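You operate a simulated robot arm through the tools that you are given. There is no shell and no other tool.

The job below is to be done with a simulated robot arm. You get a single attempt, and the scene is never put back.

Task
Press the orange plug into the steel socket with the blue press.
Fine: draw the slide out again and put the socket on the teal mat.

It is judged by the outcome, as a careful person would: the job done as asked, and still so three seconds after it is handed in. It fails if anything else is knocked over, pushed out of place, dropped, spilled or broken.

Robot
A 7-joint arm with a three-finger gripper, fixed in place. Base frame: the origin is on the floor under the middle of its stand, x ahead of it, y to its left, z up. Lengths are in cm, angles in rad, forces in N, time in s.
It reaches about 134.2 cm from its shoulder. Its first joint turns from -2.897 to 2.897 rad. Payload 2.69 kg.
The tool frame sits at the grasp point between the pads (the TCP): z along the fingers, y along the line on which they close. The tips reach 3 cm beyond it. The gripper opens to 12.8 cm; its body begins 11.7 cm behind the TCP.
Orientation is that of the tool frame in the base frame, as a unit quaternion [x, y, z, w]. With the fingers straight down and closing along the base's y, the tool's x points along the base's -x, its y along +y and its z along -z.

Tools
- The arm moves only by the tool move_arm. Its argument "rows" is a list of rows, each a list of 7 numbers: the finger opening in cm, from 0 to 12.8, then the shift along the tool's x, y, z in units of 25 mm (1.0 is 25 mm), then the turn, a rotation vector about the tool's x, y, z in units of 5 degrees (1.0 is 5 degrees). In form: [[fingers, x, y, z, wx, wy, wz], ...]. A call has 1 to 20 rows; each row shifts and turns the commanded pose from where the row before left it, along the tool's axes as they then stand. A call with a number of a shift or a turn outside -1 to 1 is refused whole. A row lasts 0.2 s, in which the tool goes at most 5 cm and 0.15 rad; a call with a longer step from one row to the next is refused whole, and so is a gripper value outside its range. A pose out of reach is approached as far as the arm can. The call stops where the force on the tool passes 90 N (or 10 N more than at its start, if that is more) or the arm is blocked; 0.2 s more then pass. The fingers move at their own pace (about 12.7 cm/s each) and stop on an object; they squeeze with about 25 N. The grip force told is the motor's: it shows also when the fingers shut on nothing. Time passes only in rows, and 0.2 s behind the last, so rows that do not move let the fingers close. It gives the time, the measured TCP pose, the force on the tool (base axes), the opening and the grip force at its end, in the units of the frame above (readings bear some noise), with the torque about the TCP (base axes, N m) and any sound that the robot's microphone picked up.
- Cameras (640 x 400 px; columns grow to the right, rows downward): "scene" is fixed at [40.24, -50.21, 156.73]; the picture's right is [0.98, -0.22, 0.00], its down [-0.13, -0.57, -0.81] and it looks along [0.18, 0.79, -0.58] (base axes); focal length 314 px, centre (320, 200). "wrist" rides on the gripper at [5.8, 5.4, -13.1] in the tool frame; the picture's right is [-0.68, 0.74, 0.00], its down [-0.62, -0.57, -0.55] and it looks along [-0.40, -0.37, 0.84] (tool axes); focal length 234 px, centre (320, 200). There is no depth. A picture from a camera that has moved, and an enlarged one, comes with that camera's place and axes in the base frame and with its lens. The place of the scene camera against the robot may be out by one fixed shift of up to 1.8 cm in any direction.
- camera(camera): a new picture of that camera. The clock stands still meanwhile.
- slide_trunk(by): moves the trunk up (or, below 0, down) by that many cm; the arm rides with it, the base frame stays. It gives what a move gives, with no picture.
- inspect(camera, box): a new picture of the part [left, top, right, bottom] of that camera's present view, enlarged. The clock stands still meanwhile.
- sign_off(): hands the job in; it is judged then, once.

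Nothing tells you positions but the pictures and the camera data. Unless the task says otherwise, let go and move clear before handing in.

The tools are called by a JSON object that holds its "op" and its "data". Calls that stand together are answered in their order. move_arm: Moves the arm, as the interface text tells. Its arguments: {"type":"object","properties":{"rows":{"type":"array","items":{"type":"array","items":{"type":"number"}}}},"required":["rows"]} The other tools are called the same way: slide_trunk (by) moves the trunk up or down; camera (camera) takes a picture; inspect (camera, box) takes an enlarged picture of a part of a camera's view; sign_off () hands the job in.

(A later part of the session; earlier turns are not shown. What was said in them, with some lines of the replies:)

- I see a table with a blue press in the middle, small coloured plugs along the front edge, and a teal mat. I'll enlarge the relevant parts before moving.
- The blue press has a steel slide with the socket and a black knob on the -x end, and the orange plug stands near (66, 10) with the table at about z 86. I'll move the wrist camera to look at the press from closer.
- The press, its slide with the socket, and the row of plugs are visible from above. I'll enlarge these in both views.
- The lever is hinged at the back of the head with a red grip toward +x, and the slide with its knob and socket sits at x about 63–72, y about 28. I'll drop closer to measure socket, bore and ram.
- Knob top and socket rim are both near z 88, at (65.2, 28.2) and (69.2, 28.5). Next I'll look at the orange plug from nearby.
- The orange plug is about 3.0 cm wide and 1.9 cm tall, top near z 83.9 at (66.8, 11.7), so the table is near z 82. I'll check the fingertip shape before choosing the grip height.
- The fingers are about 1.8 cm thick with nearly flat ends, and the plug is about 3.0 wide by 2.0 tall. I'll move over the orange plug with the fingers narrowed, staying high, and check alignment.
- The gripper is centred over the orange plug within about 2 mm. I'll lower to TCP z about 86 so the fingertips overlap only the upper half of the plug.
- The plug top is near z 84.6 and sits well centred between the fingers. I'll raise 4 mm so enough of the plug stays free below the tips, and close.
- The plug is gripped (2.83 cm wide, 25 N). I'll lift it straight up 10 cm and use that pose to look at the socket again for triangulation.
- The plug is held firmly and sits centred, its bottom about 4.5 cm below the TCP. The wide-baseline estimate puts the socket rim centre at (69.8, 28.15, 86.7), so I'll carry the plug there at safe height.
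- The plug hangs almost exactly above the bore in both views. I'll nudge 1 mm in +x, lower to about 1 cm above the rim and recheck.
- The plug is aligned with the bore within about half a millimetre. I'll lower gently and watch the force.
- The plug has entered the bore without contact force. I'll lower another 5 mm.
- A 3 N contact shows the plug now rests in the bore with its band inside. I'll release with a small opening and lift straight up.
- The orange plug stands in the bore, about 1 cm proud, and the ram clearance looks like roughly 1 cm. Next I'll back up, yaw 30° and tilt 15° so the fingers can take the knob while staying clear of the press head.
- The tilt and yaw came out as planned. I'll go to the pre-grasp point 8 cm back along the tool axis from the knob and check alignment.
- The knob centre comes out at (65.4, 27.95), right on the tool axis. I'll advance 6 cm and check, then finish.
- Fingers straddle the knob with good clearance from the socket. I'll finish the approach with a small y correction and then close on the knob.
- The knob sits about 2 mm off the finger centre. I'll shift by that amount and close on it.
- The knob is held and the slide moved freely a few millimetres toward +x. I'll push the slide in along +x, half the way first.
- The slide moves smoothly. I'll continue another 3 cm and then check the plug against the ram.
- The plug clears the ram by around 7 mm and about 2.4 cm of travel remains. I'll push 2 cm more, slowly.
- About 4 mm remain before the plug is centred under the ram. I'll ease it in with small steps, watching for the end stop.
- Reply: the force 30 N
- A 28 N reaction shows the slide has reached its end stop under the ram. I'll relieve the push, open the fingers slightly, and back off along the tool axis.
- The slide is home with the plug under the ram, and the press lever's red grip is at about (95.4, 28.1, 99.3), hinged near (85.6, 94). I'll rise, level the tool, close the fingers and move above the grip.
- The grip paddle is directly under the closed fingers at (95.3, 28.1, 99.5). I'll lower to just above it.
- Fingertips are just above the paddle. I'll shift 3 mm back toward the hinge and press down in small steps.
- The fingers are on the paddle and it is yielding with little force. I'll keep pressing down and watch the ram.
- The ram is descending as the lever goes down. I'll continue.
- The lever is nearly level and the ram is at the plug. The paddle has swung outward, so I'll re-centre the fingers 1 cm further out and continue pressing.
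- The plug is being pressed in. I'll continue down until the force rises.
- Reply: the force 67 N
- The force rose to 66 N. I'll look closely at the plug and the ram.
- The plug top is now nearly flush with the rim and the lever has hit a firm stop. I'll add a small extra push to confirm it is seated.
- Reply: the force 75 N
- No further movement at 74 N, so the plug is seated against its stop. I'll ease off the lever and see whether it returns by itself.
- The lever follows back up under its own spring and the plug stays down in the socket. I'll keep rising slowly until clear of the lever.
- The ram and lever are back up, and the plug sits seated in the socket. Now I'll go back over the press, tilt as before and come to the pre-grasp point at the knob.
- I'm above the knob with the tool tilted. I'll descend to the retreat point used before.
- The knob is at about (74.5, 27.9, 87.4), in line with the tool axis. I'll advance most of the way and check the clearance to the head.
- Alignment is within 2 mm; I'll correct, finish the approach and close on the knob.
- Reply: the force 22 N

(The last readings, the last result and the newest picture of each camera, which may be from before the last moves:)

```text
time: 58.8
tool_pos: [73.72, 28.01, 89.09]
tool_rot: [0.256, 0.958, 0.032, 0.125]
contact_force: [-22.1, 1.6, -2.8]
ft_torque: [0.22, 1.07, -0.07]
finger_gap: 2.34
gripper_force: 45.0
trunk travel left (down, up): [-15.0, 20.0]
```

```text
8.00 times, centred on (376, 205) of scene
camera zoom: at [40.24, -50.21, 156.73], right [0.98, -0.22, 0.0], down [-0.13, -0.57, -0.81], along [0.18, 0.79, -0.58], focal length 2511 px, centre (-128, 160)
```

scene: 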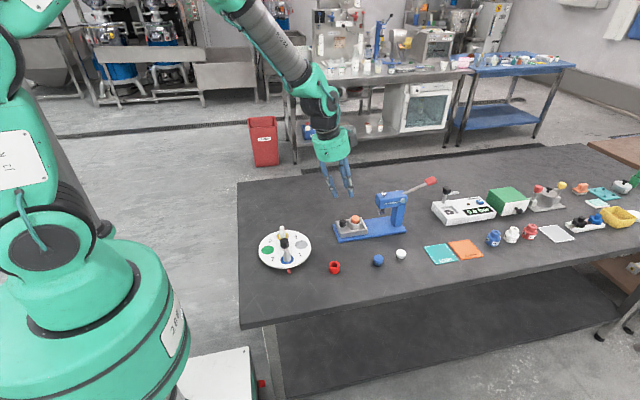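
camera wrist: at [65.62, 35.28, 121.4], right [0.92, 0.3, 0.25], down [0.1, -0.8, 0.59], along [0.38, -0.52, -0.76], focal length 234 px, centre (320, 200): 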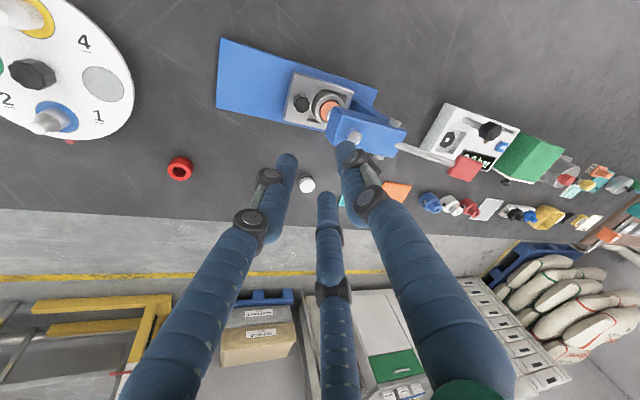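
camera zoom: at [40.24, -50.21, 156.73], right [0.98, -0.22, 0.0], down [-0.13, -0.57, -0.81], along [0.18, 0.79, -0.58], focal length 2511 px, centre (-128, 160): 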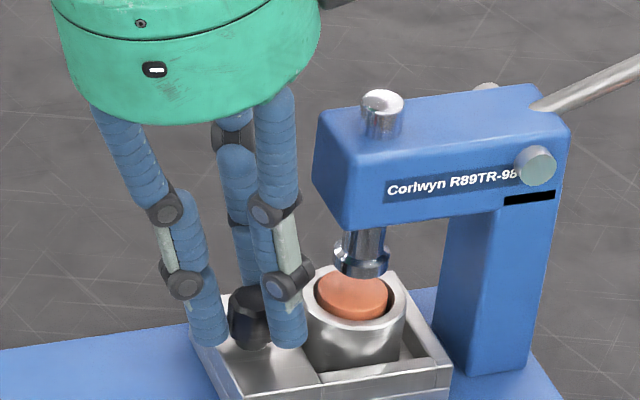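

The knob is gripped again. I'll draw the slide out along -x, first 4 cm.

{"op": "move_arm", "data": {"rows": [[1.5, 0.2, -0.1155, -0.062, 0, 0, 0], [1.5, 0.328, -0.189, -0.1015, 0, 0, 0], [1.5, 0.328, -0.189, -0.1015, 0, 0, 0], [1.5, 0.328, -0.189, -0.1015, 0, 0, 0], [1.5, 0, 0, 0, 0, 0, 0]]}}

{"op": "inspect", "data": {"camera": "scene", "box": [328, 180, 408, 230]}}

```text
time: 60.0
tool_pos: [70.28, 27.97, 89.06]
tool_rot: [0.258, 0.957, 0.034, 0.126]
contact_force: [0.4, -13.9, -13.7]
ft_torque: [-0.22, 0.25, 0.04]
finger_gap: 2.3
gripper_force: 44.5
trunk travel left (down, up): [-15.0, 20.0]
```

```text
8.00 times, centred on (368, 205) of scene
camera zoom: at [40.24, -50.21, 156.73], right [0.98, -0.22, 0.0], down [-0.13, -0.57, -0.81], along [0.18, 0.79, -0.58], focal length 2511 px, centre (-64, 160)
```

zoom: 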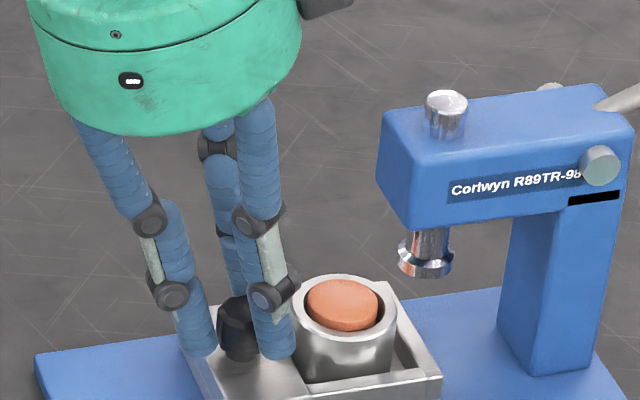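

The slide is coming out smoothly. I'll draw it the remaining 5.5 cm to its starting place.

{"op": "move_arm", "data": {"rows": [[1.5, 0.303, -0.187, -0.087, 0, 0, 0], [1.5, 0.303, -0.187, -0.087, 0, 0, 0], [1.5, 0.303, -0.187, -0.087, 0, 0, 0], [1.5, 0.303, -0.187, -0.087, 0, 0, 0], [1.5, 0.303, -0.187, -0.087, 0, 0, 0], [1.5, 0.2, -0.12, -0.06, 0, 0, 0], [1.5, 0, 0, 0, 0, 0, 0]]}}

{"op": "inspect", "data": {"camera": "scene", "box": [320, 180, 400, 230]}}

```text
time: 61.6
tool_pos: [65.08, 27.95, 89.21]
tool_rot: [0.257, 0.957, 0.034, 0.126]
contact_force: [-0.7, 3.5, -10.8]
ft_torque: [0.27, 0.52, -0.02]
finger_gap: 2.33
gripper_force: 44.7
trunk travel left (down, up): [-15.0, 20.0]
```

```text
8.00 times, centred on (360, 205) of scene
camera zoom: at [40.24, -50.21, 156.73], right [0.98, -0.22, 0.0], down [-0.13, -0.57, -0.81], along [0.18, 0.79, -0.58], focal length 2511 px, centre (0, 160)
```

zoom: 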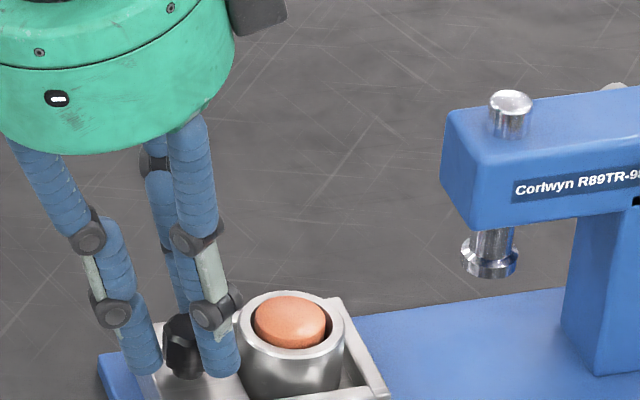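

The slide is almost at its original place. I'll pull the last few millimetres gently, feeling for the out-stop.

{"op": "move_arm", "data": {"rows": [[1.5, 0.05, -0.029, -0.0155, 0, 0, 0], [1.5, 0.05, -0.029, -0.0155, 0, 0, 0], [1.5, 0.03, -0.0175, -0.009, 0, 0, 0], [1.5, 0, 0, 0, 0, 0, 0]]}}

{"op": "inspect", "data": {"camera": "scene", "box": [320, 180, 416, 240]}}

```text
time: 62.6
tool_pos: [64.78, 27.99, 89.27]
tool_rot: [0.256, 0.958, 0.033, 0.125]
contact_force: [1.5, 3.9, -12.2]
ft_torque: [0.08, 0.18, 0.0]
finger_gap: 2.33
gripper_force: 45.9
trunk travel left (down, up): [-15.0, 20.0]
```

```text
6.67 times, centred on (368, 210) of scene
camera zoom: at [40.24, -50.21, 156.73], right [0.98, -0.22, 0.0], down [-0.13, -0.57, -0.81], along [0.18, 0.79, -0.58], focal length 2092 px, centre (0, 133)
```

zoom: 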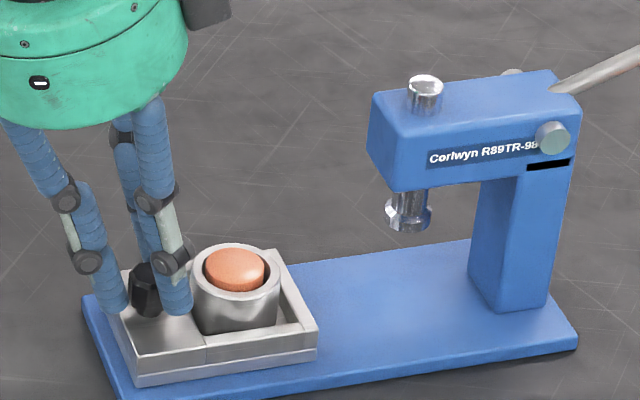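

The slide is back at its starting place with the plugged socket on it. I'll let go of the knob and back away along the tool axis.

{"op": "move_arm", "data": {"rows": [[2.6, 0, 0, 0, 0, 0, 0], [3.6, 0, 0, 0, 0, 0, 0], [4.0, 0, 0, 0, 0, 0, 0], [4.0, 0, 0, -0.2, 0, 0, 0], [4.0, 0, 0, -0.4, 0, 0, 0], [4.0, 0, 0, -0.6, 0, 0, 0], [4.0, 0, 0, -0.8, 0, 0, 0], [4.0, 0, 0, -0.9, 0, 0, 0], [4.0, 0, 0, -0.9, 0, 0, 0], [4.0, 0, 0, -0.9, 0, 0, 0], [4.0, 0, 0, 0, 0, 0, 0]]}}

{"op": "inspect", "data": {"camera": "scene", "box": [320, 180, 416, 240]}}

{"op": "inspect", "data": {"camera": "wrist", "box": [240, 60, 400, 160]}}

```text
time: 65.0
tool_pos: [61.58, 27.82, 100.67]
tool_rot: [0.257, 0.958, 0.034, 0.125]
contact_force: [-0.7, -0.2, 0.9]
ft_torque: [0.0, -0.05, -0.04]
finger_gap: 4.01
gripper_force: 0.0
trunk travel left (down, up): [-15.0, 20.0]
```

```text
6.67 times, centred on (368, 210) of scene
camera zoom: at [40.24, -50.21, 156.73], right [0.98, -0.22, 0.0], down [-0.13, -0.57, -0.81], along [0.18, 0.79, -0.58], focal length 2092 px, centre (0, 133)
```

zoom: 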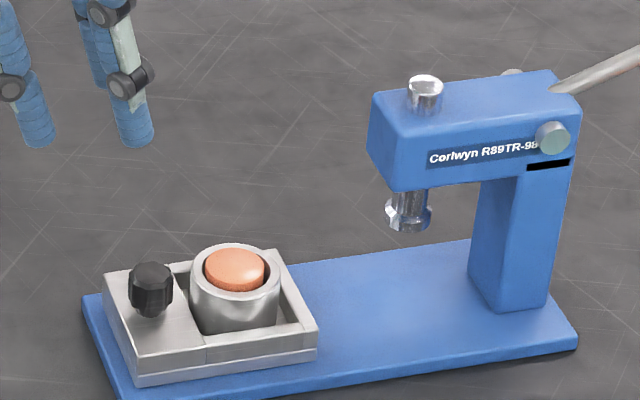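

```text
4.00 times, centred on (320, 110) of wrist
camera zoom: at [55.8, 35.35, 112.65], right [0.92, 0.3, 0.25], down [0.1, -0.8, 0.59], along [0.38, -0.52, -0.77], focal length 937 px, centre (320, 560)
```

zoom: 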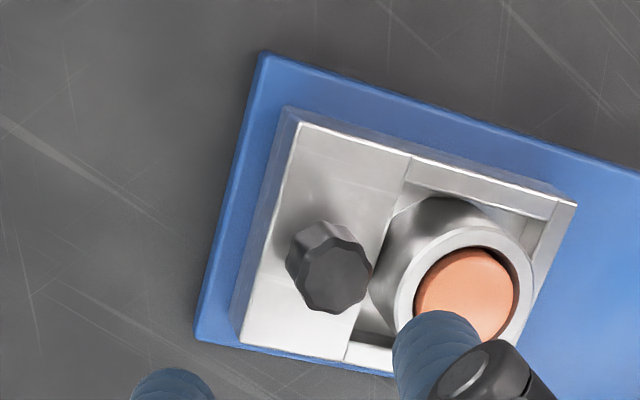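

The slide is out and released. Now I'll level the tool and yaw so the fingers will sit at 0°, 120° and 240° around the socket, clear of the knob.

{"op": "move_arm", "data": {"rows": [[4.0, 0, 0, 0, 0.5, 0.866, 0], [4.0, 0, 0, 0, 0.5, 0.866, 0], [4.0, 0, 0, 0, 0.5, 0.866, 0], [5.0, 0, 0, 0, 0, 0, -1], [6.2, 0, 0, 0, 0, 0, -1], [6.2, 0, 0, 0, 0, 0, -1], [6.2, 0, 0, 0, 0, 0, -1], [6.2, 0, 0, 0, 0, 0, -1], [6.2, 0, 0, 0, 0, 0, -1], [6.2, 0, 0, 0, 0, 0, -1], [6.2, 0, 0, 0, 0, 0, -1], [6.2, 0, 0, 0, 0, 0, -1], [6.2, 0, 0, 0, 0, 0, -1], [6.2, 0, 0, 0, 0, 0, -1], [6.2, 0, 0, 0, 0, 0, -1], [6.2, 0, 0, 0, 0, 0, 0]]}}

{"op": "camera", "data": {"camera": "wrist"}}

{"op": "inspect", "data": {"camera": "wrist", "box": [320, 100, 480, 200]}}

```text
time: 68.4
tool_pos: [61.68, 27.85, 100.56]
tool_rot: [-0.261, 0.965, 0.0, 0.0]
contact_force: [0.4, -1.0, -0.6]
ft_torque: [0.0, -0.01, -0.02]
finger_gap: 6.21
gripper_force: 0.0
trunk travel left (down, up): [-15.0, 20.0]
```

```text
taken
camera wrist: at [53.92, 29.51, 113.72], right [0.22, 0.98, 0.0], down [0.82, -0.18, 0.55], along [0.54, -0.12, -0.84], focal length 234 px, centre (320, 200)
```

wrist: 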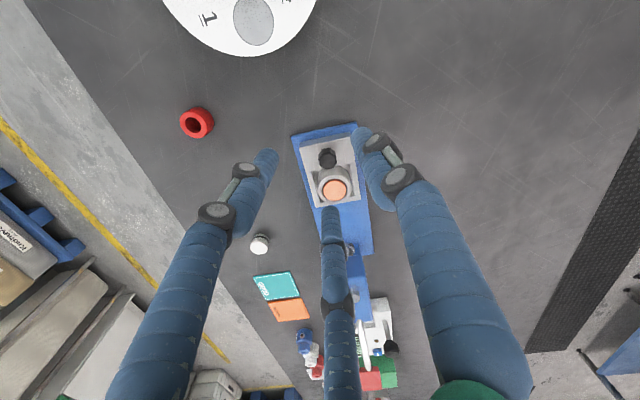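

```text
4.00 times, centred on (400, 150) of wrist
camera zoom: at [53.92, 29.51, 113.72], right [0.22, 0.98, 0.0], down [0.82, -0.18, 0.55], along [0.54, -0.12, -0.84], focal length 937 px, centre (0, 400)
```

zoom: 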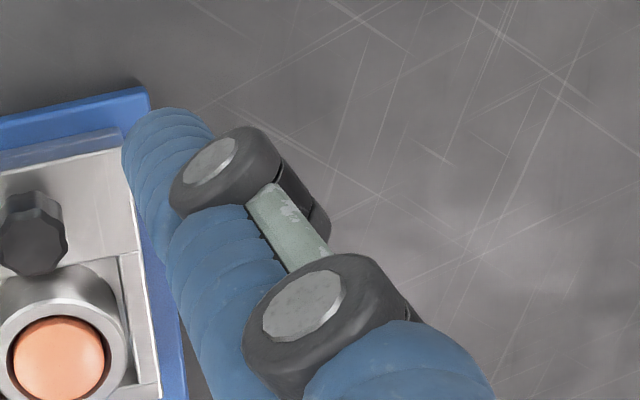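

The tool is level with the fingers at 0°/120°/240°. I'll zoom on the socket to fix its position.

{"op": "inspect", "data": {"camera": "wrist", "box": [260, 120, 420, 220]}}

{"op": "inspect", "data": {"camera": "wrist", "box": [220, 220, 380, 320]}}

```text
4.00 times, centred on (340, 170) of wrist
camera zoom: at [53.92, 29.51, 113.72], right [0.22, 0.98, 0.0], down [0.82, -0.18, 0.55], along [0.54, -0.12, -0.84], focal length 937 px, centre (240, 320)
```

zoom: 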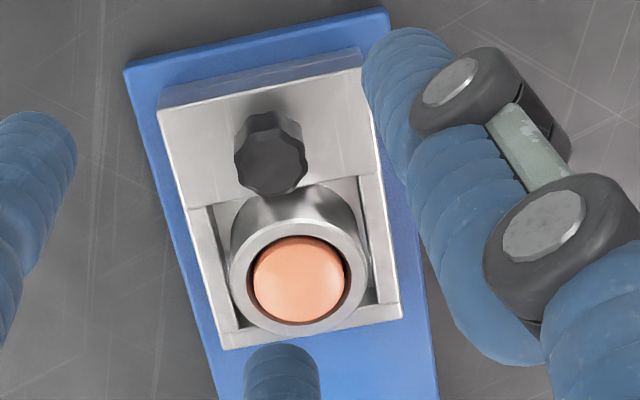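

```text
4.00 times, centred on (300, 270) of wrist
camera zoom: at [53.92, 29.51, 113.72], right [0.22, 0.98, 0.0], down [0.82, -0.18, 0.55], along [0.54, -0.12, -0.84], focal length 937 px, centre (400, -80)
```

zoom: 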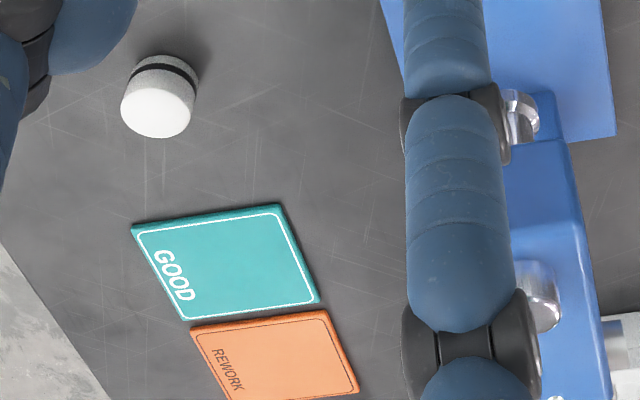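

The socket is at (69.9, 28.0) and the teal mat centre at (93.4, 11.5). I'll move above the socket and descend part of the way with the fingers opened to 6.2 cm.

{"op": "move_arm", "data": {"rows": [[6.2, -0.958, -0.527, 0, 0, 0, 0], [6.2, -0.958, -0.527, 0, 0, 0, 0], [6.2, -0.958, -0.527, 0, 0, 0, 0], [6.2, 0, 0, 0.5, 0, 0, 0], [6.2, 0, 0, 0.7, 0, 0, 0], [6.2, 0, 0, 0.7, 0, 0, 0], [6.2, 0, 0, 0.5, 0, 0, 0], [6.2, 0, 0, 0, 0, 0, 0]]}}

{"op": "inspect", "data": {"camera": "wrist", "box": [240, 100, 400, 200]}}

{"op": "inspect", "data": {"camera": "scene", "box": [328, 180, 408, 230]}}

```text
time: 70.2
tool_pos: [69.87, 28.0, 94.64]
tool_rot: [-0.259, 0.966, 0.0, 0.0]
contact_force: [0.1, 0.3, 0.2]
ft_torque: [0.0, 0.03, 0.0]
finger_gap: 6.19
gripper_force: 0.1
trunk travel left (down, up): [-15.0, 20.0]
```

```text
4.00 times, centred on (320, 150) of wrist
camera zoom: at [62.12, 29.68, 107.66], right [0.22, 0.98, 0.0], down [0.82, -0.18, 0.55], along [0.54, -0.12, -0.84], focal length 937 px, centre (320, 400)
```

zoom: 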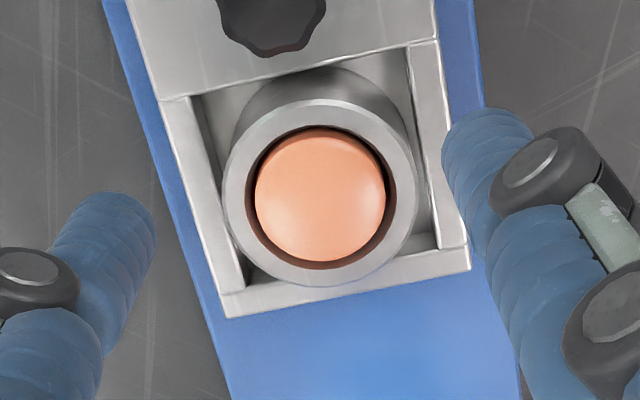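

```text
8.00 times, centred on (368, 205) of scene
camera zoom: at [40.24, -50.21, 156.73], right [0.98, -0.22, 0.0], down [-0.13, -0.57, -0.81], along [0.18, 0.79, -0.58], focal length 2511 px, centre (-64, 160)
```

zoom: 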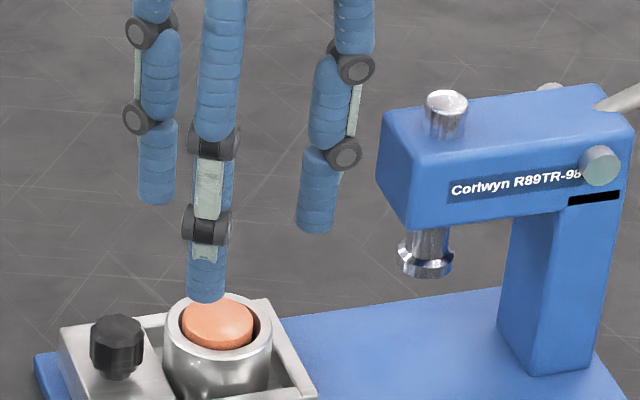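

The socket is centred under the gripper within 1 mm and the press head stays clear. I'll descend to TCP z about 88.5, with tips just above the slide top.

{"op": "move_arm", "data": {"rows": [[6.2, 0.01, 0, 0.5, 0, 0, 0], [6.2, 0, 0, 0.5, 0, 0, 0], [6.2, 0, 0, 0.5, 0, 0, 0], [6.2, 0, 0, 0.4, 0, 0, 0], [6.2, 0, 0, 0.2, 0, 0, 0], [6.2, 0, 0, 0, 0, 0, 0]]}}

{"op": "inspect", "data": {"camera": "wrist", "box": [240, 100, 400, 200]}}

{"op": "inspect", "data": {"camera": "scene", "box": [328, 180, 408, 230]}}

```text
time: 71.6
tool_pos: [69.84, 28.03, 89.45]
tool_rot: [-0.259, 0.966, 0.0, 0.0]
contact_force: [0.2, 0.2, -0.5]
ft_torque: [0.02, -0.01, 0.0]
finger_gap: 6.16
gripper_force: 0.0
trunk travel left (down, up): [-15.0, 20.0]
```

```text
4.00 times, centred on (320, 150) of wrist
camera zoom: at [62.11, 29.7, 102.47], right [0.22, 0.98, 0.0], down [0.82, -0.18, 0.55], along [0.54, -0.12, -0.84], focal length 937 px, centre (320, 400)
```

zoom: 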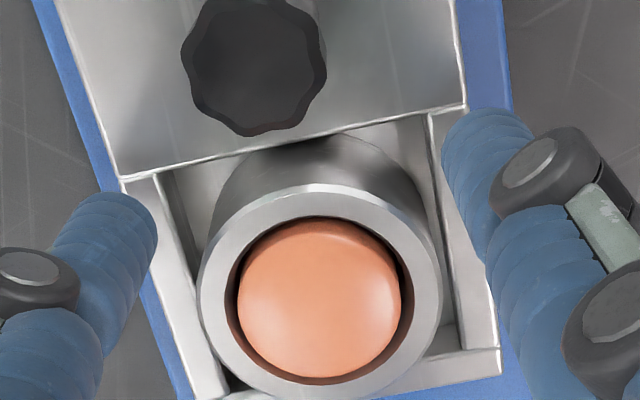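

```text
8.00 times, centred on (368, 205) of scene
camera zoom: at [40.24, -50.21, 156.73], right [0.98, -0.22, 0.0], down [-0.13, -0.57, -0.81], along [0.18, 0.79, -0.58], focal length 2511 px, centre (-64, 160)
```

zoom: 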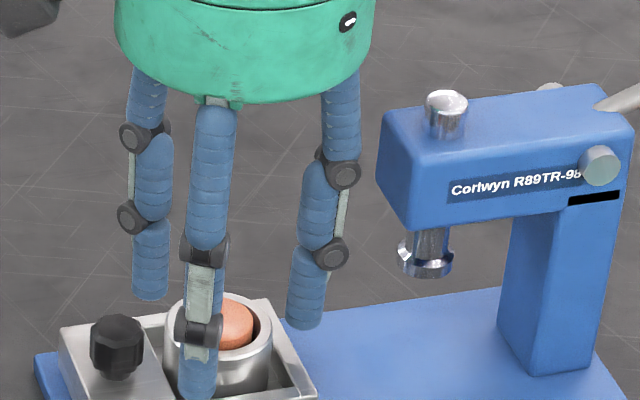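

Everything is clear; I'll lower 8 mm more and close on the socket.

{"op": "move_arm", "data": {"rows": [[6.2, 0, 0, 0.2, 0, 0, 0], [6.2, 0, 0, 0.14, 0, 0, 0], [6.2, 0, 0, 0, 0, 0, 0], [5.2, 0, 0, 0, 0, 0, 0], [4.2, 0, 0, 0, 0, 0, 0], [3.5, 0, 0, 0, 0, 0, 0], [3.5, 0, 0, 0, 0, 0, 0], [3.5, 0, 0, 0, 0, 0, 0], [3.5, 0, 0, 0, 0, 0, 0]]}}

{"op": "inspect", "data": {"camera": "wrist", "box": [240, 100, 400, 200]}}

{"op": "inspect", "data": {"camera": "scene", "box": [328, 190, 392, 230]}}

```text
time: 73.6
tool_pos: [69.77, 28.17, 88.47]
tool_rot: [-0.259, 0.966, 0.001, 0.0]
contact_force: [1.7, 0.7, 1.8]
ft_torque: [0.04, -0.04, 0.0]
finger_gap: 4.49
gripper_force: 25.3
trunk travel left (down, up): [-15.0, 20.0]
```

```text
4.00 times, centred on (320, 150) of wrist
camera zoom: at [62.06, 29.71, 101.6], right [0.22, 0.98, 0.0], down [0.82, -0.18, 0.55], along [0.54, -0.12, -0.84], focal length 937 px, centre (320, 400)
```

zoom: 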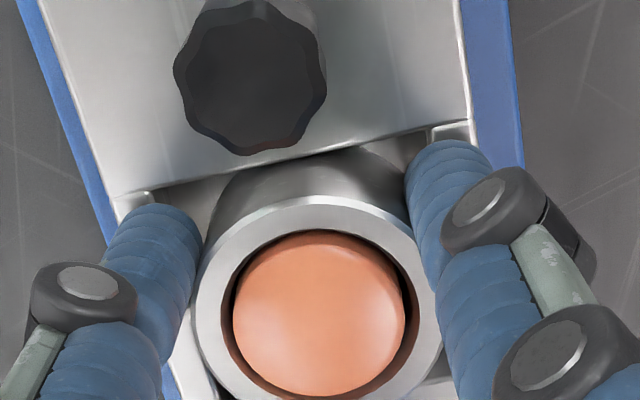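

```text
10.00 times, centred on (360, 210) of scene
camera zoom: at [40.24, -50.21, 156.73], right [0.98, -0.22, 0.0], down [-0.13, -0.57, -0.81], along [0.18, 0.79, -0.58], focal length 3138 px, centre (-80, 100)
```

zoom: 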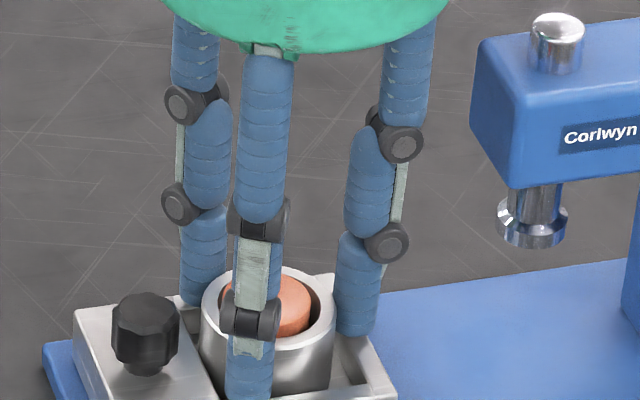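

The socket is gripped (4.49 cm, 25 N). I'll lift slowly 2 cm and check that it comes free of the slide.

{"op": "move_arm", "data": {"rows": [[3.5, 0, 0, -0.1, 0, 0, 0], [3.5, 0, 0, -0.2, 0, 0, 0], [3.5, 0, 0, -0.25, 0, 0, 0], [3.5, 0, 0, -0.25, 0, 0, 0], [3.5, 0, 0, 0, 0, 0, 0]]}}

{"op": "inspect", "data": {"camera": "scene", "box": [328, 190, 392, 230]}}

{"op": "inspect", "data": {"camera": "wrist", "box": [240, 100, 400, 200]}}

```text
time: 74.8
tool_pos: [69.82, 27.94, 90.54]
tool_rot: [-0.259, 0.966, 0.0, 0.001]
contact_force: [-0.3, -0.1, -2.3]
ft_torque: [-0.02, -0.03, -0.03]
finger_gap: 4.5
gripper_force: 24.9
trunk travel left (down, up): [-15.0, 20.0]
```

```text
10.00 times, centred on (360, 210) of scene
camera zoom: at [40.24, -50.21, 156.73], right [0.98, -0.22, 0.0], down [-0.13, -0.57, -0.81], along [0.18, 0.79, -0.58], focal length 3138 px, centre (-80, 100)
```

zoom: 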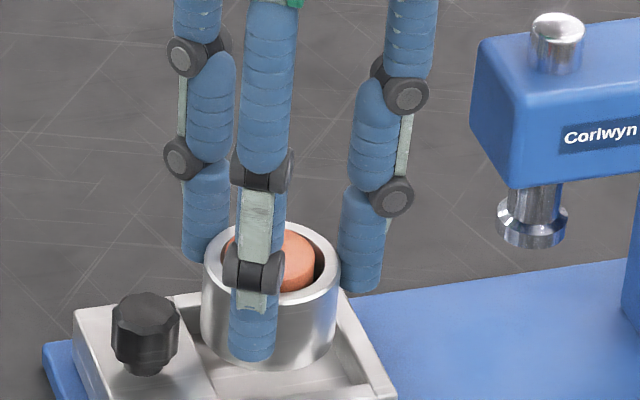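

```text
4.00 times, centred on (320, 150) of wrist
camera zoom: at [62.03, 29.65, 103.62], right [0.22, 0.98, 0.0], down [0.82, -0.18, 0.55], along [0.54, -0.12, -0.84], focal length 937 px, centre (320, 400)
```

zoom: 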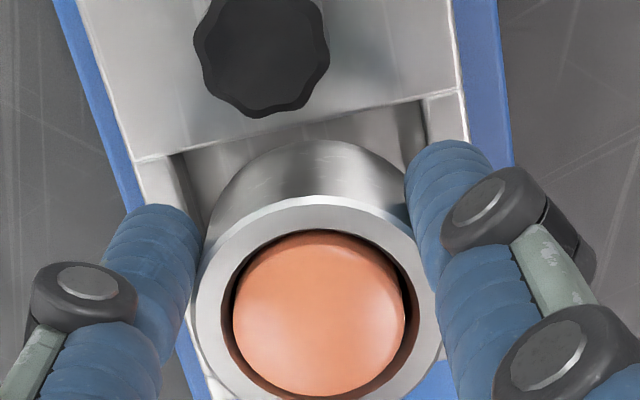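

The socket with the plug comes up cleanly. I'll lift higher, then move in -y and then +x over to the teal mat, clear of the press and plugs.

{"op": "move_arm", "data": {"rows": [[3.5, 0, 0, -0.5, 0, 0, 0], [3.5, 0, 0, -0.7, 0, 0, 0], [3.5, 0, 0, -0.8, 0, 0, 0], [3.5, 0, 0, -0.8, 0, 0, 0], [3.5, 0, 0, -0.4, 0, 0, 0], [3.5, 0.3, -0.52, 0, 0, 0, 0], [3.5, 0.48, -0.83, 0, 0, 0, 0], [3.5, 0.5, -0.866, 0, 0, 0, 0], [3.5, 0.5, -0.866, 0, 0, 0, 0], [3.5, 0.5, -0.866, 0, 0, 0, 0], [3.5, 0.5, -0.866, 0, 0, 0, 0], [3.5, 0.5, -0.866, 0, 0, 0, 0], [3.5, 0, 0, 0, 0, 0, 0]]}}

{"op": "inspect", "data": {"camera": "scene", "box": [312, 200, 408, 260]}}

```text
time: 77.6
tool_pos: [69.71, 11.69, 98.65]
tool_rot: [-0.259, 0.966, 0.0, -0.001]
contact_force: [-0.2, -0.1, -1.4]
ft_torque: [0.07, 0.03, -0.01]
finger_gap: 4.52
gripper_force: 24.7
trunk travel left (down, up): [-15.0, 20.0]
```

```text
6.67 times, centred on (360, 230) of scene
camera zoom: at [40.24, -50.21, 156.73], right [0.98, -0.22, 0.0], down [-0.13, -0.57, -0.81], along [0.18, 0.79, -0.58], focal length 2092 px, centre (53, 0)
```

zoom: 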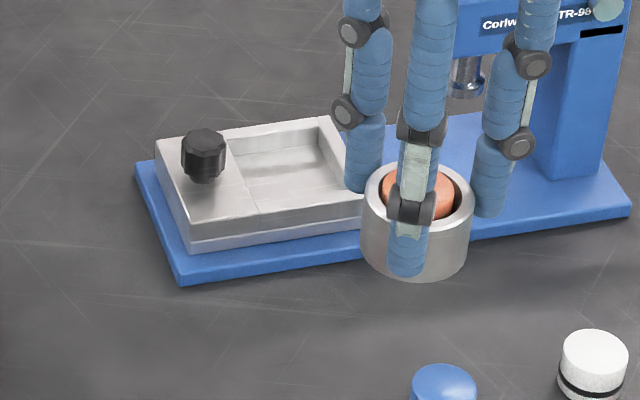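

The socket is securely held; the slide is empty and in place. I'll carry it in +x to above the teal mat.

{"op": "move_arm", "data": {"rows": [[3.5, -0.6, -0.35, 0, 0, 0, 0], [3.5, -0.85, -0.49, 0, 0, 0, 0], [3.5, -0.96, -0.555, 0, 0, 0, 0], [3.5, -0.96, -0.555, 0, 0, 0, 0], [3.5, -0.96, -0.555, 0, 0, 0, 0], [3.5, -0.96, -0.555, 0, 0, 0, 0], [3.5, -0.96, -0.555, 0, 0, 0, 0], [3.5, -0.96, -0.555, 0, 0, 0, 0], [3.5, -0.96, -0.555, 0, 0, 0, 0], [3.5, 0, 0, 0, 0, 0, 0]]}}

{"op": "camera", "data": {"camera": "wrist"}}

{"op": "inspect", "data": {"camera": "wrist", "box": [240, 80, 400, 180]}}

{"op": "inspect", "data": {"camera": "scene", "box": [392, 210, 488, 270]}}

```text
time: 79.8
tool_pos: [93.4, 11.84, 98.15]
tool_rot: [-0.259, 0.966, -0.001, 0.0]
contact_force: [-0.7, -0.4, -2.2]
ft_torque: [0.02, 0.04, 0.01]
finger_gap: 4.53
gripper_force: 25.1
trunk travel left (down, up): [-15.0, 20.0]
```

```text
taken
camera wrist: at [85.73, 13.38, 111.39], right [0.22, 0.98, 0.0], down [0.82, -0.18, 0.55], along [0.53, -0.12, -0.84], focal length 234 px, centre (320, 200)
```

wrist: 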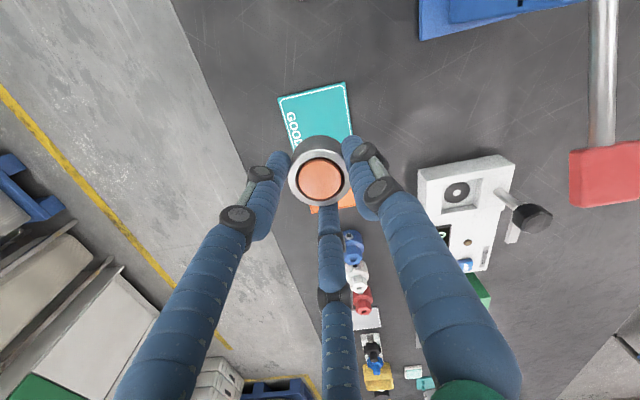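

```text
4.00 times, centred on (320, 130) of wrist
camera zoom: at [85.73, 13.38, 111.39], right [0.22, 0.98, 0.0], down [0.82, -0.18, 0.55], along [0.53, -0.12, -0.84], focal length 937 px, centre (320, 480)
```

zoom: 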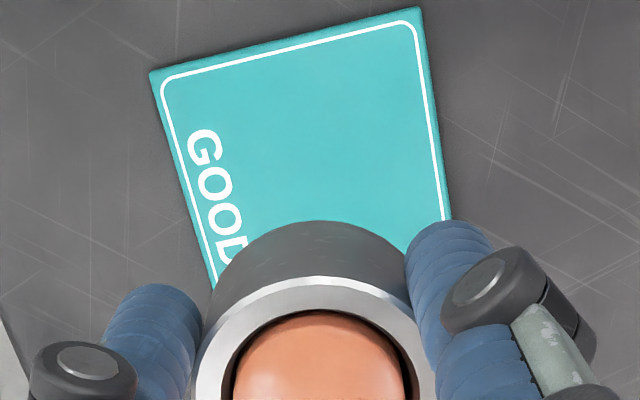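

```text
6.67 times, centred on (440, 240) of scene
camera zoom: at [40.24, -50.21, 156.73], right [0.98, -0.22, 0.0], down [-0.13, -0.57, -0.81], along [0.18, 0.79, -0.58], focal length 2092 px, centre (-480, -67)
```

zoom: 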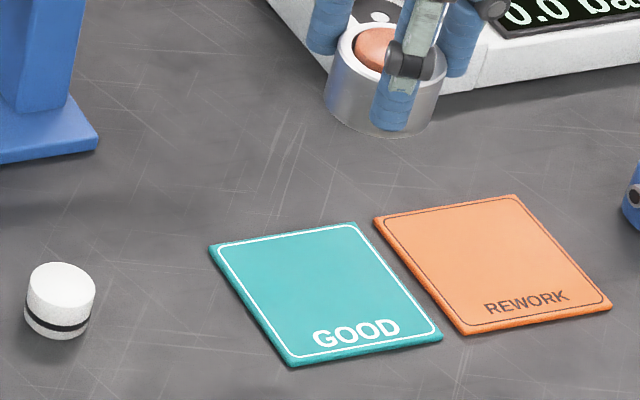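

The mat spans x 89.5–97, y 7.5–15.3, so its centre is near (93.2, 11.4). I'll correct the few millimetres and lower to about 1 cm above the mat.

{"op": "move_arm", "data": {"rows": [[3.5, 0.149, -0.098, 0.5, 0, 0, 0], [3.5, 0, 0, 0.8, 0, 0, 0], [3.5, 0, 0, 0.8, 0, 0, 0], [3.5, 0, 0, 0.8, 0, 0, 0], [3.5, 0, 0, 0.7, 0, 0, 0], [3.5, 0, 0, 0.4, 0, 0, 0], [3.5, 0, 0, 0.2, 0, 0, 0], [3.5, 0, 0, 0, 0, 0, 0]]}}

{"op": "inspect", "data": {"camera": "scene", "box": [392, 210, 488, 270]}}

{"op": "inspect", "data": {"camera": "wrist", "box": [240, 80, 400, 180]}}

```text
time: 81.6
tool_pos: [93.2, 11.26, 87.85]
tool_rot: [-0.259, 0.966, 0.0, 0.0]
contact_force: [-0.4, 0.7, -1.1]
ft_torque: [0.0, 0.04, 0.01]
finger_gap: 4.54
gripper_force: 25.1
trunk travel left (down, up): [-15.0, 20.0]
```

```text
6.67 times, centred on (440, 240) of scene
camera zoom: at [40.24, -50.21, 156.73], right [0.98, -0.22, 0.0], down [-0.13, -0.57, -0.81], along [0.18, 0.79, -0.58], focal length 2092 px, centre (-480, -67)
```

zoom: 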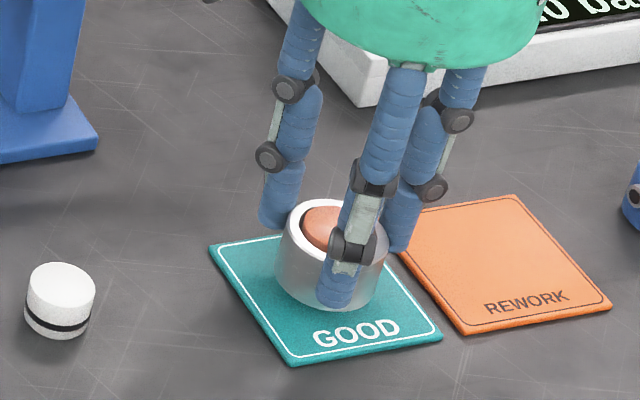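

```text
4.00 times, centred on (320, 130) of wrist
camera zoom: at [85.44, 12.99, 101.01], right [0.22, 0.98, 0.0], down [0.82, -0.18, 0.55], along [0.54, -0.12, -0.84], focal length 937 px, centre (320, 480)
```

zoom: 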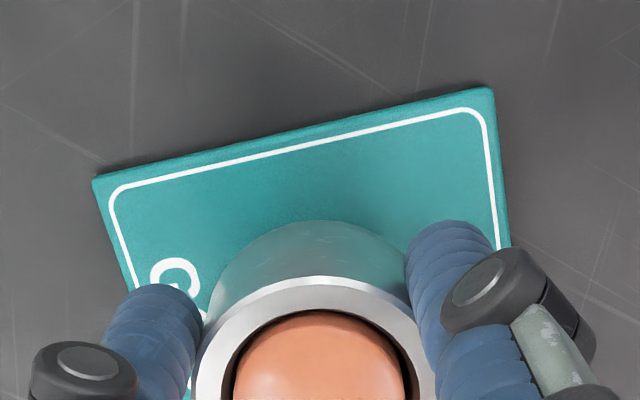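

The socket is right over the mat. I'll lower in small steps until it touches.

{"op": "move_arm", "data": {"rows": [[3.5, 0, 0, 0.1, 0, 0, 0], [3.5, 0, 0, 0.1, 0, 0, 0], [3.5, 0, 0, 0.1, 0, 0, 0], [3.5, 0, 0, 0, 0, 0, 0]]}}

{"op": "inspect", "data": {"camera": "scene", "box": [408, 220, 472, 260]}}

```text
time: 82.6
tool_pos: [93.23, 11.31, 87.22]
tool_rot: [-0.258, 0.966, 0.0, -0.001]
contact_force: [-0.2, -0.9, -1.6]
ft_torque: [-0.01, -0.01, -0.03]
finger_gap: 4.51
gripper_force: 24.4
trunk travel left (down, up): [-15.0, 20.0]
```

```text
10.00 times, centred on (440, 240) of scene
camera zoom: at [40.24, -50.21, 156.73], right [0.98, -0.22, 0.0], down [-0.13, -0.57, -0.81], along [0.18, 0.79, -0.58], focal length 3138 px, centre (-880, -200)
```

zoom: 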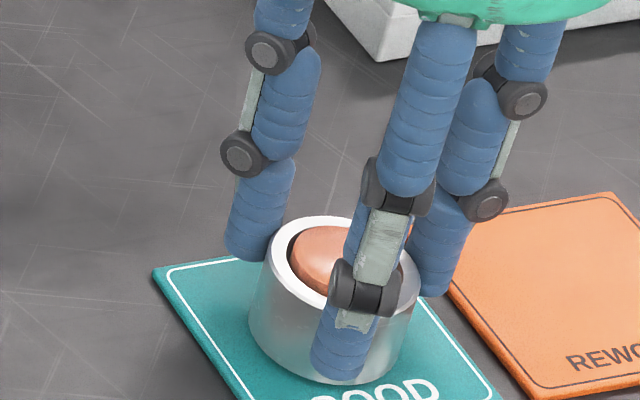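

Still hanging free (no upward force), a few millimetres above the mat. I'll continue with small steps.

{"op": "move_arm", "data": {"rows": [[3.5, 0, 0, 0.08, 0, 0, 0], [3.5, 0, 0, 0.08, 0, 0, 0], [3.5, 0, 0, 0, 0, 0, 0]]}}

{"op": "inspect", "data": {"camera": "scene", "box": [408, 220, 472, 260]}}

```text
time: 83.4
tool_pos: [93.2, 11.22, 86.95]
tool_rot: [-0.259, 0.966, 0.0, 0.001]
contact_force: [-2.5, -1.8, 3.3]
ft_torque: [-0.06, 0.04, -0.03]
finger_gap: 4.5
gripper_force: 25.2
trunk travel left (down, up): [-15.0, 20.0]
```

```text
10.00 times, centred on (440, 240) of scene
camera zoom: at [40.24, -50.21, 156.73], right [0.98, -0.22, 0.0], down [-0.13, -0.57, -0.81], along [0.18, 0.79, -0.58], focal length 3138 px, centre (-880, -200)
```

zoom: 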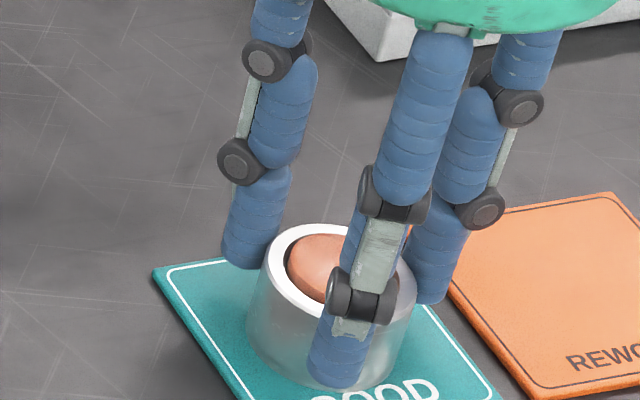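

Contact is felt at TCP z 86.95. I'll settle it by 1 mm, open the fingers and rise straight up.

{"op": "move_arm", "data": {"rows": [[3.5, 0, 0, 0.03, 0, 0, 0], [3.5, 0, 0, 0, 0, 0, 0], [4.8, 0, 0, 0, 0, 0, 0], [5.5, 0, 0, 0, 0, 0, 0], [6.5, 0, 0, 0, 0, 0, 0], [6.5, 0, 0, 0, 0, 0, 0], [6.5, 0, 0, -0.2, 0, 0, 0], [6.5, 0, 0, -0.4, 0, 0, 0], [6.5, 0, 0, -0.8, 0, 0, 0], [6.5, 0, 0, -0.9, 0, 0, 0], [6.5, 0, 0, -0.9, 0, 0, 0], [6.5, 0, 0, -0.9, 0, 0, 0], [6.5, 0, 0, -0.9, 0, 0, 0], [6.5, 0, 0, 0, 0, 0, 0]]}}

{"op": "inspect", "data": {"camera": "scene", "box": [400, 210, 480, 260]}}

{"op": "inspect", "data": {"camera": "wrist", "box": [240, 60, 400, 160]}}

{"op": "camera", "data": {"camera": "scene"}}

```text
time: 86.4
tool_pos: [93.08, 11.22, 99.34]
tool_rot: [-0.259, 0.966, 0.0, 0.0]
contact_force: [0.2, -0.1, 0.0]
ft_torque: [0.0, -0.06, 0.02]
finger_gap: 6.53
gripper_force: 0.1
trunk travel left (down, up): [-15.0, 20.0]
```

```text
8.00 times, centred on (440, 235) of scene
camera zoom: at [40.24, -50.21, 156.73], right [0.98, -0.22, 0.0], down [-0.13, -0.57, -0.81], along [0.18, 0.79, -0.58], focal length 2511 px, centre (-640, -80)
```

zoom: 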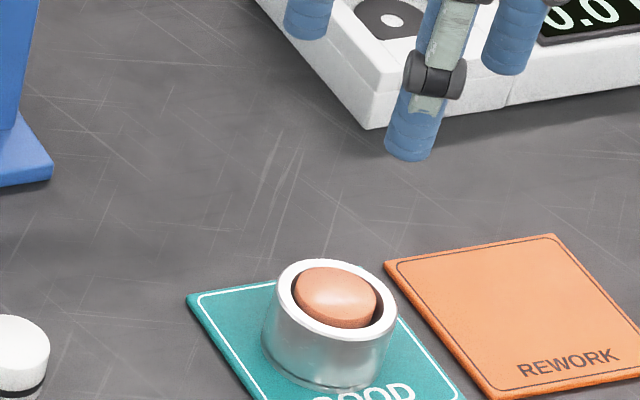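

```text
4.00 times, centred on (320, 110) of wrist
camera zoom: at [85.35, 12.93, 112.39], right [0.22, 0.98, 0.0], down [0.82, -0.18, 0.55], along [0.54, -0.12, -0.84], focal length 937 px, centre (320, 560)
```

zoom: 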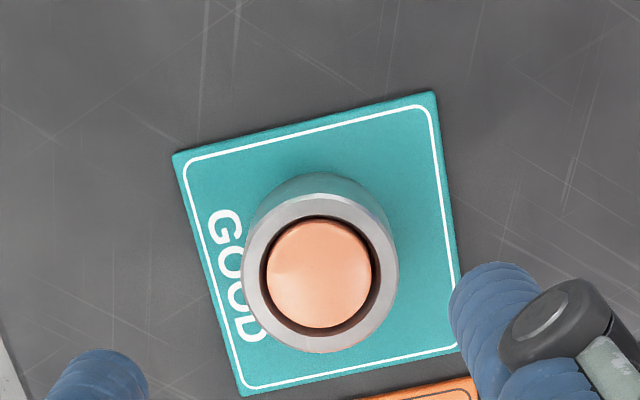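

```text
taken
```

scene: 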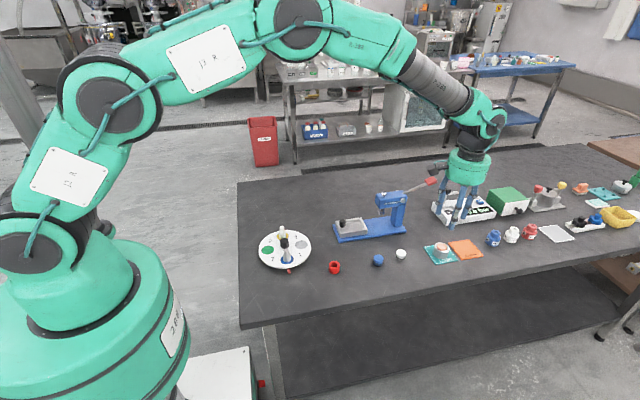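

The socket with the plug stands on the teal mat and the gripper is free. I'll rise further and compare the press and slide with the starting view.

{"op": "move_arm", "data": {"rows": [[6.5, 0, 0, -0.9, 0, 0, 0], [6.5, 0, 0, -0.9, 0, 0, 0], [6.5, 0, 0, -0.9, 0, 0, 0], [6.5, 0, 0, -0.9, 0, 0, 0], [6.5, 0, 0, -0.9, 0, 0, 0], [6.5, 0, 0, 0, 0, 0, 0]]}}

{"op": "inspect", "data": {"camera": "scene", "box": [320, 160, 480, 260]}}

{"op": "inspect", "data": {"camera": "scene", "box": [424, 235, 456, 255]}}

{"op": "inspect", "data": {"camera": "wrist", "box": [240, 40, 400, 140]}}

```text
time: 87.8
tool_pos: [93.19, 11.22, 110.5]
tool_rot: [-0.259, 0.966, -0.001, 0.0]
contact_force: [0.2, 0.5, -0.5]
ft_torque: [-0.01, 0.0, 0.02]
finger_gap: 6.51
gripper_force: 0.1
trunk travel left (down, up): [-15.0, 20.0]
```

```text
4.00 times, centred on (400, 210) of scene
camera zoom: at [40.24, -50.21, 156.73], right [0.98, -0.22, 0.0], down [-0.13, -0.57, -0.81], along [0.18, 0.79, -0.58], focal length 1255 px, centre (0, 160)
```

zoom: 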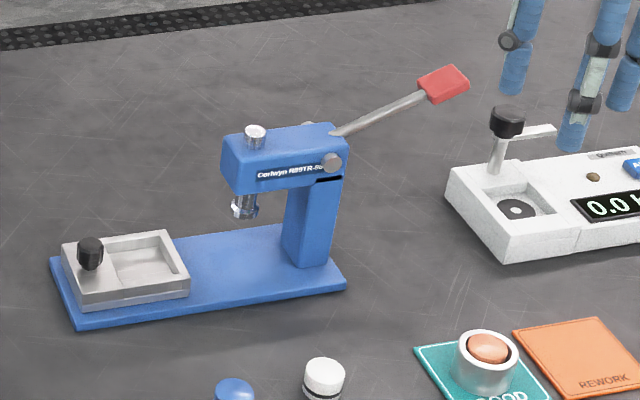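

```text
16.00 times, centred on (440, 245) of scene
camera zoom: at [40.24, -50.21, 156.73], right [0.98, -0.22, 0.0], down [-0.13, -0.57, -0.81], along [0.18, 0.79, -0.58], focal length 5022 px, centre (-1600, -520)
```

zoom: 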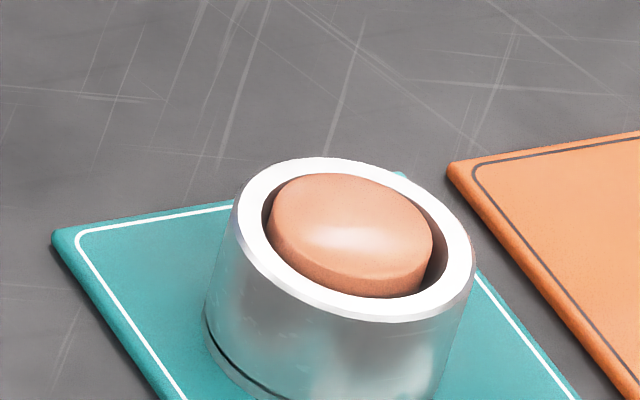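

```text
4.00 times, centred on (320, 90) of wrist
camera zoom: at [85.51, 12.81, 123.57], right [0.22, 0.98, 0.0], down [0.82, -0.18, 0.55], along [0.54, -0.12, -0.84], focal length 937 px, centre (320, 640)
```

zoom: 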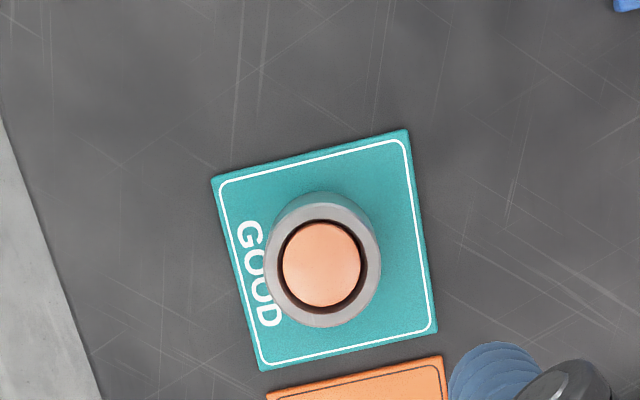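

The plug is pressed into the socket and stopped firmly, standing about 3 mm above the rim. The socket stands upright on the teal mat. The slide and lever are back where they started, nothing else has moved, and the gripper is open and well clear. I'm handing the job in.

{"op": "sign_off", "data": {}}

```text
The job is handed in.
```

I pressed the orange plug into the steel socket with the blue press, drew the slide back out, and put the socket on the teal mat. I then handed the job in.

- **Plug:** it stopped firmly under about 74 N at the lever. I took that as fully seated, since the ram did not move any further. The plug still stands about 3 mm above the socket rim. I judged that it had reached the bottom of the bore, but I could not measure the depth exactly.
- **Press:** the lever sprang back up on its own, and the slide is back at its starting position.
- **Socket:** it stands upright near the middle of the teal mat, and the gripper is open and well clear above it.
- **Everything else:** in the final pictures nothing else looks knocked over or moved.
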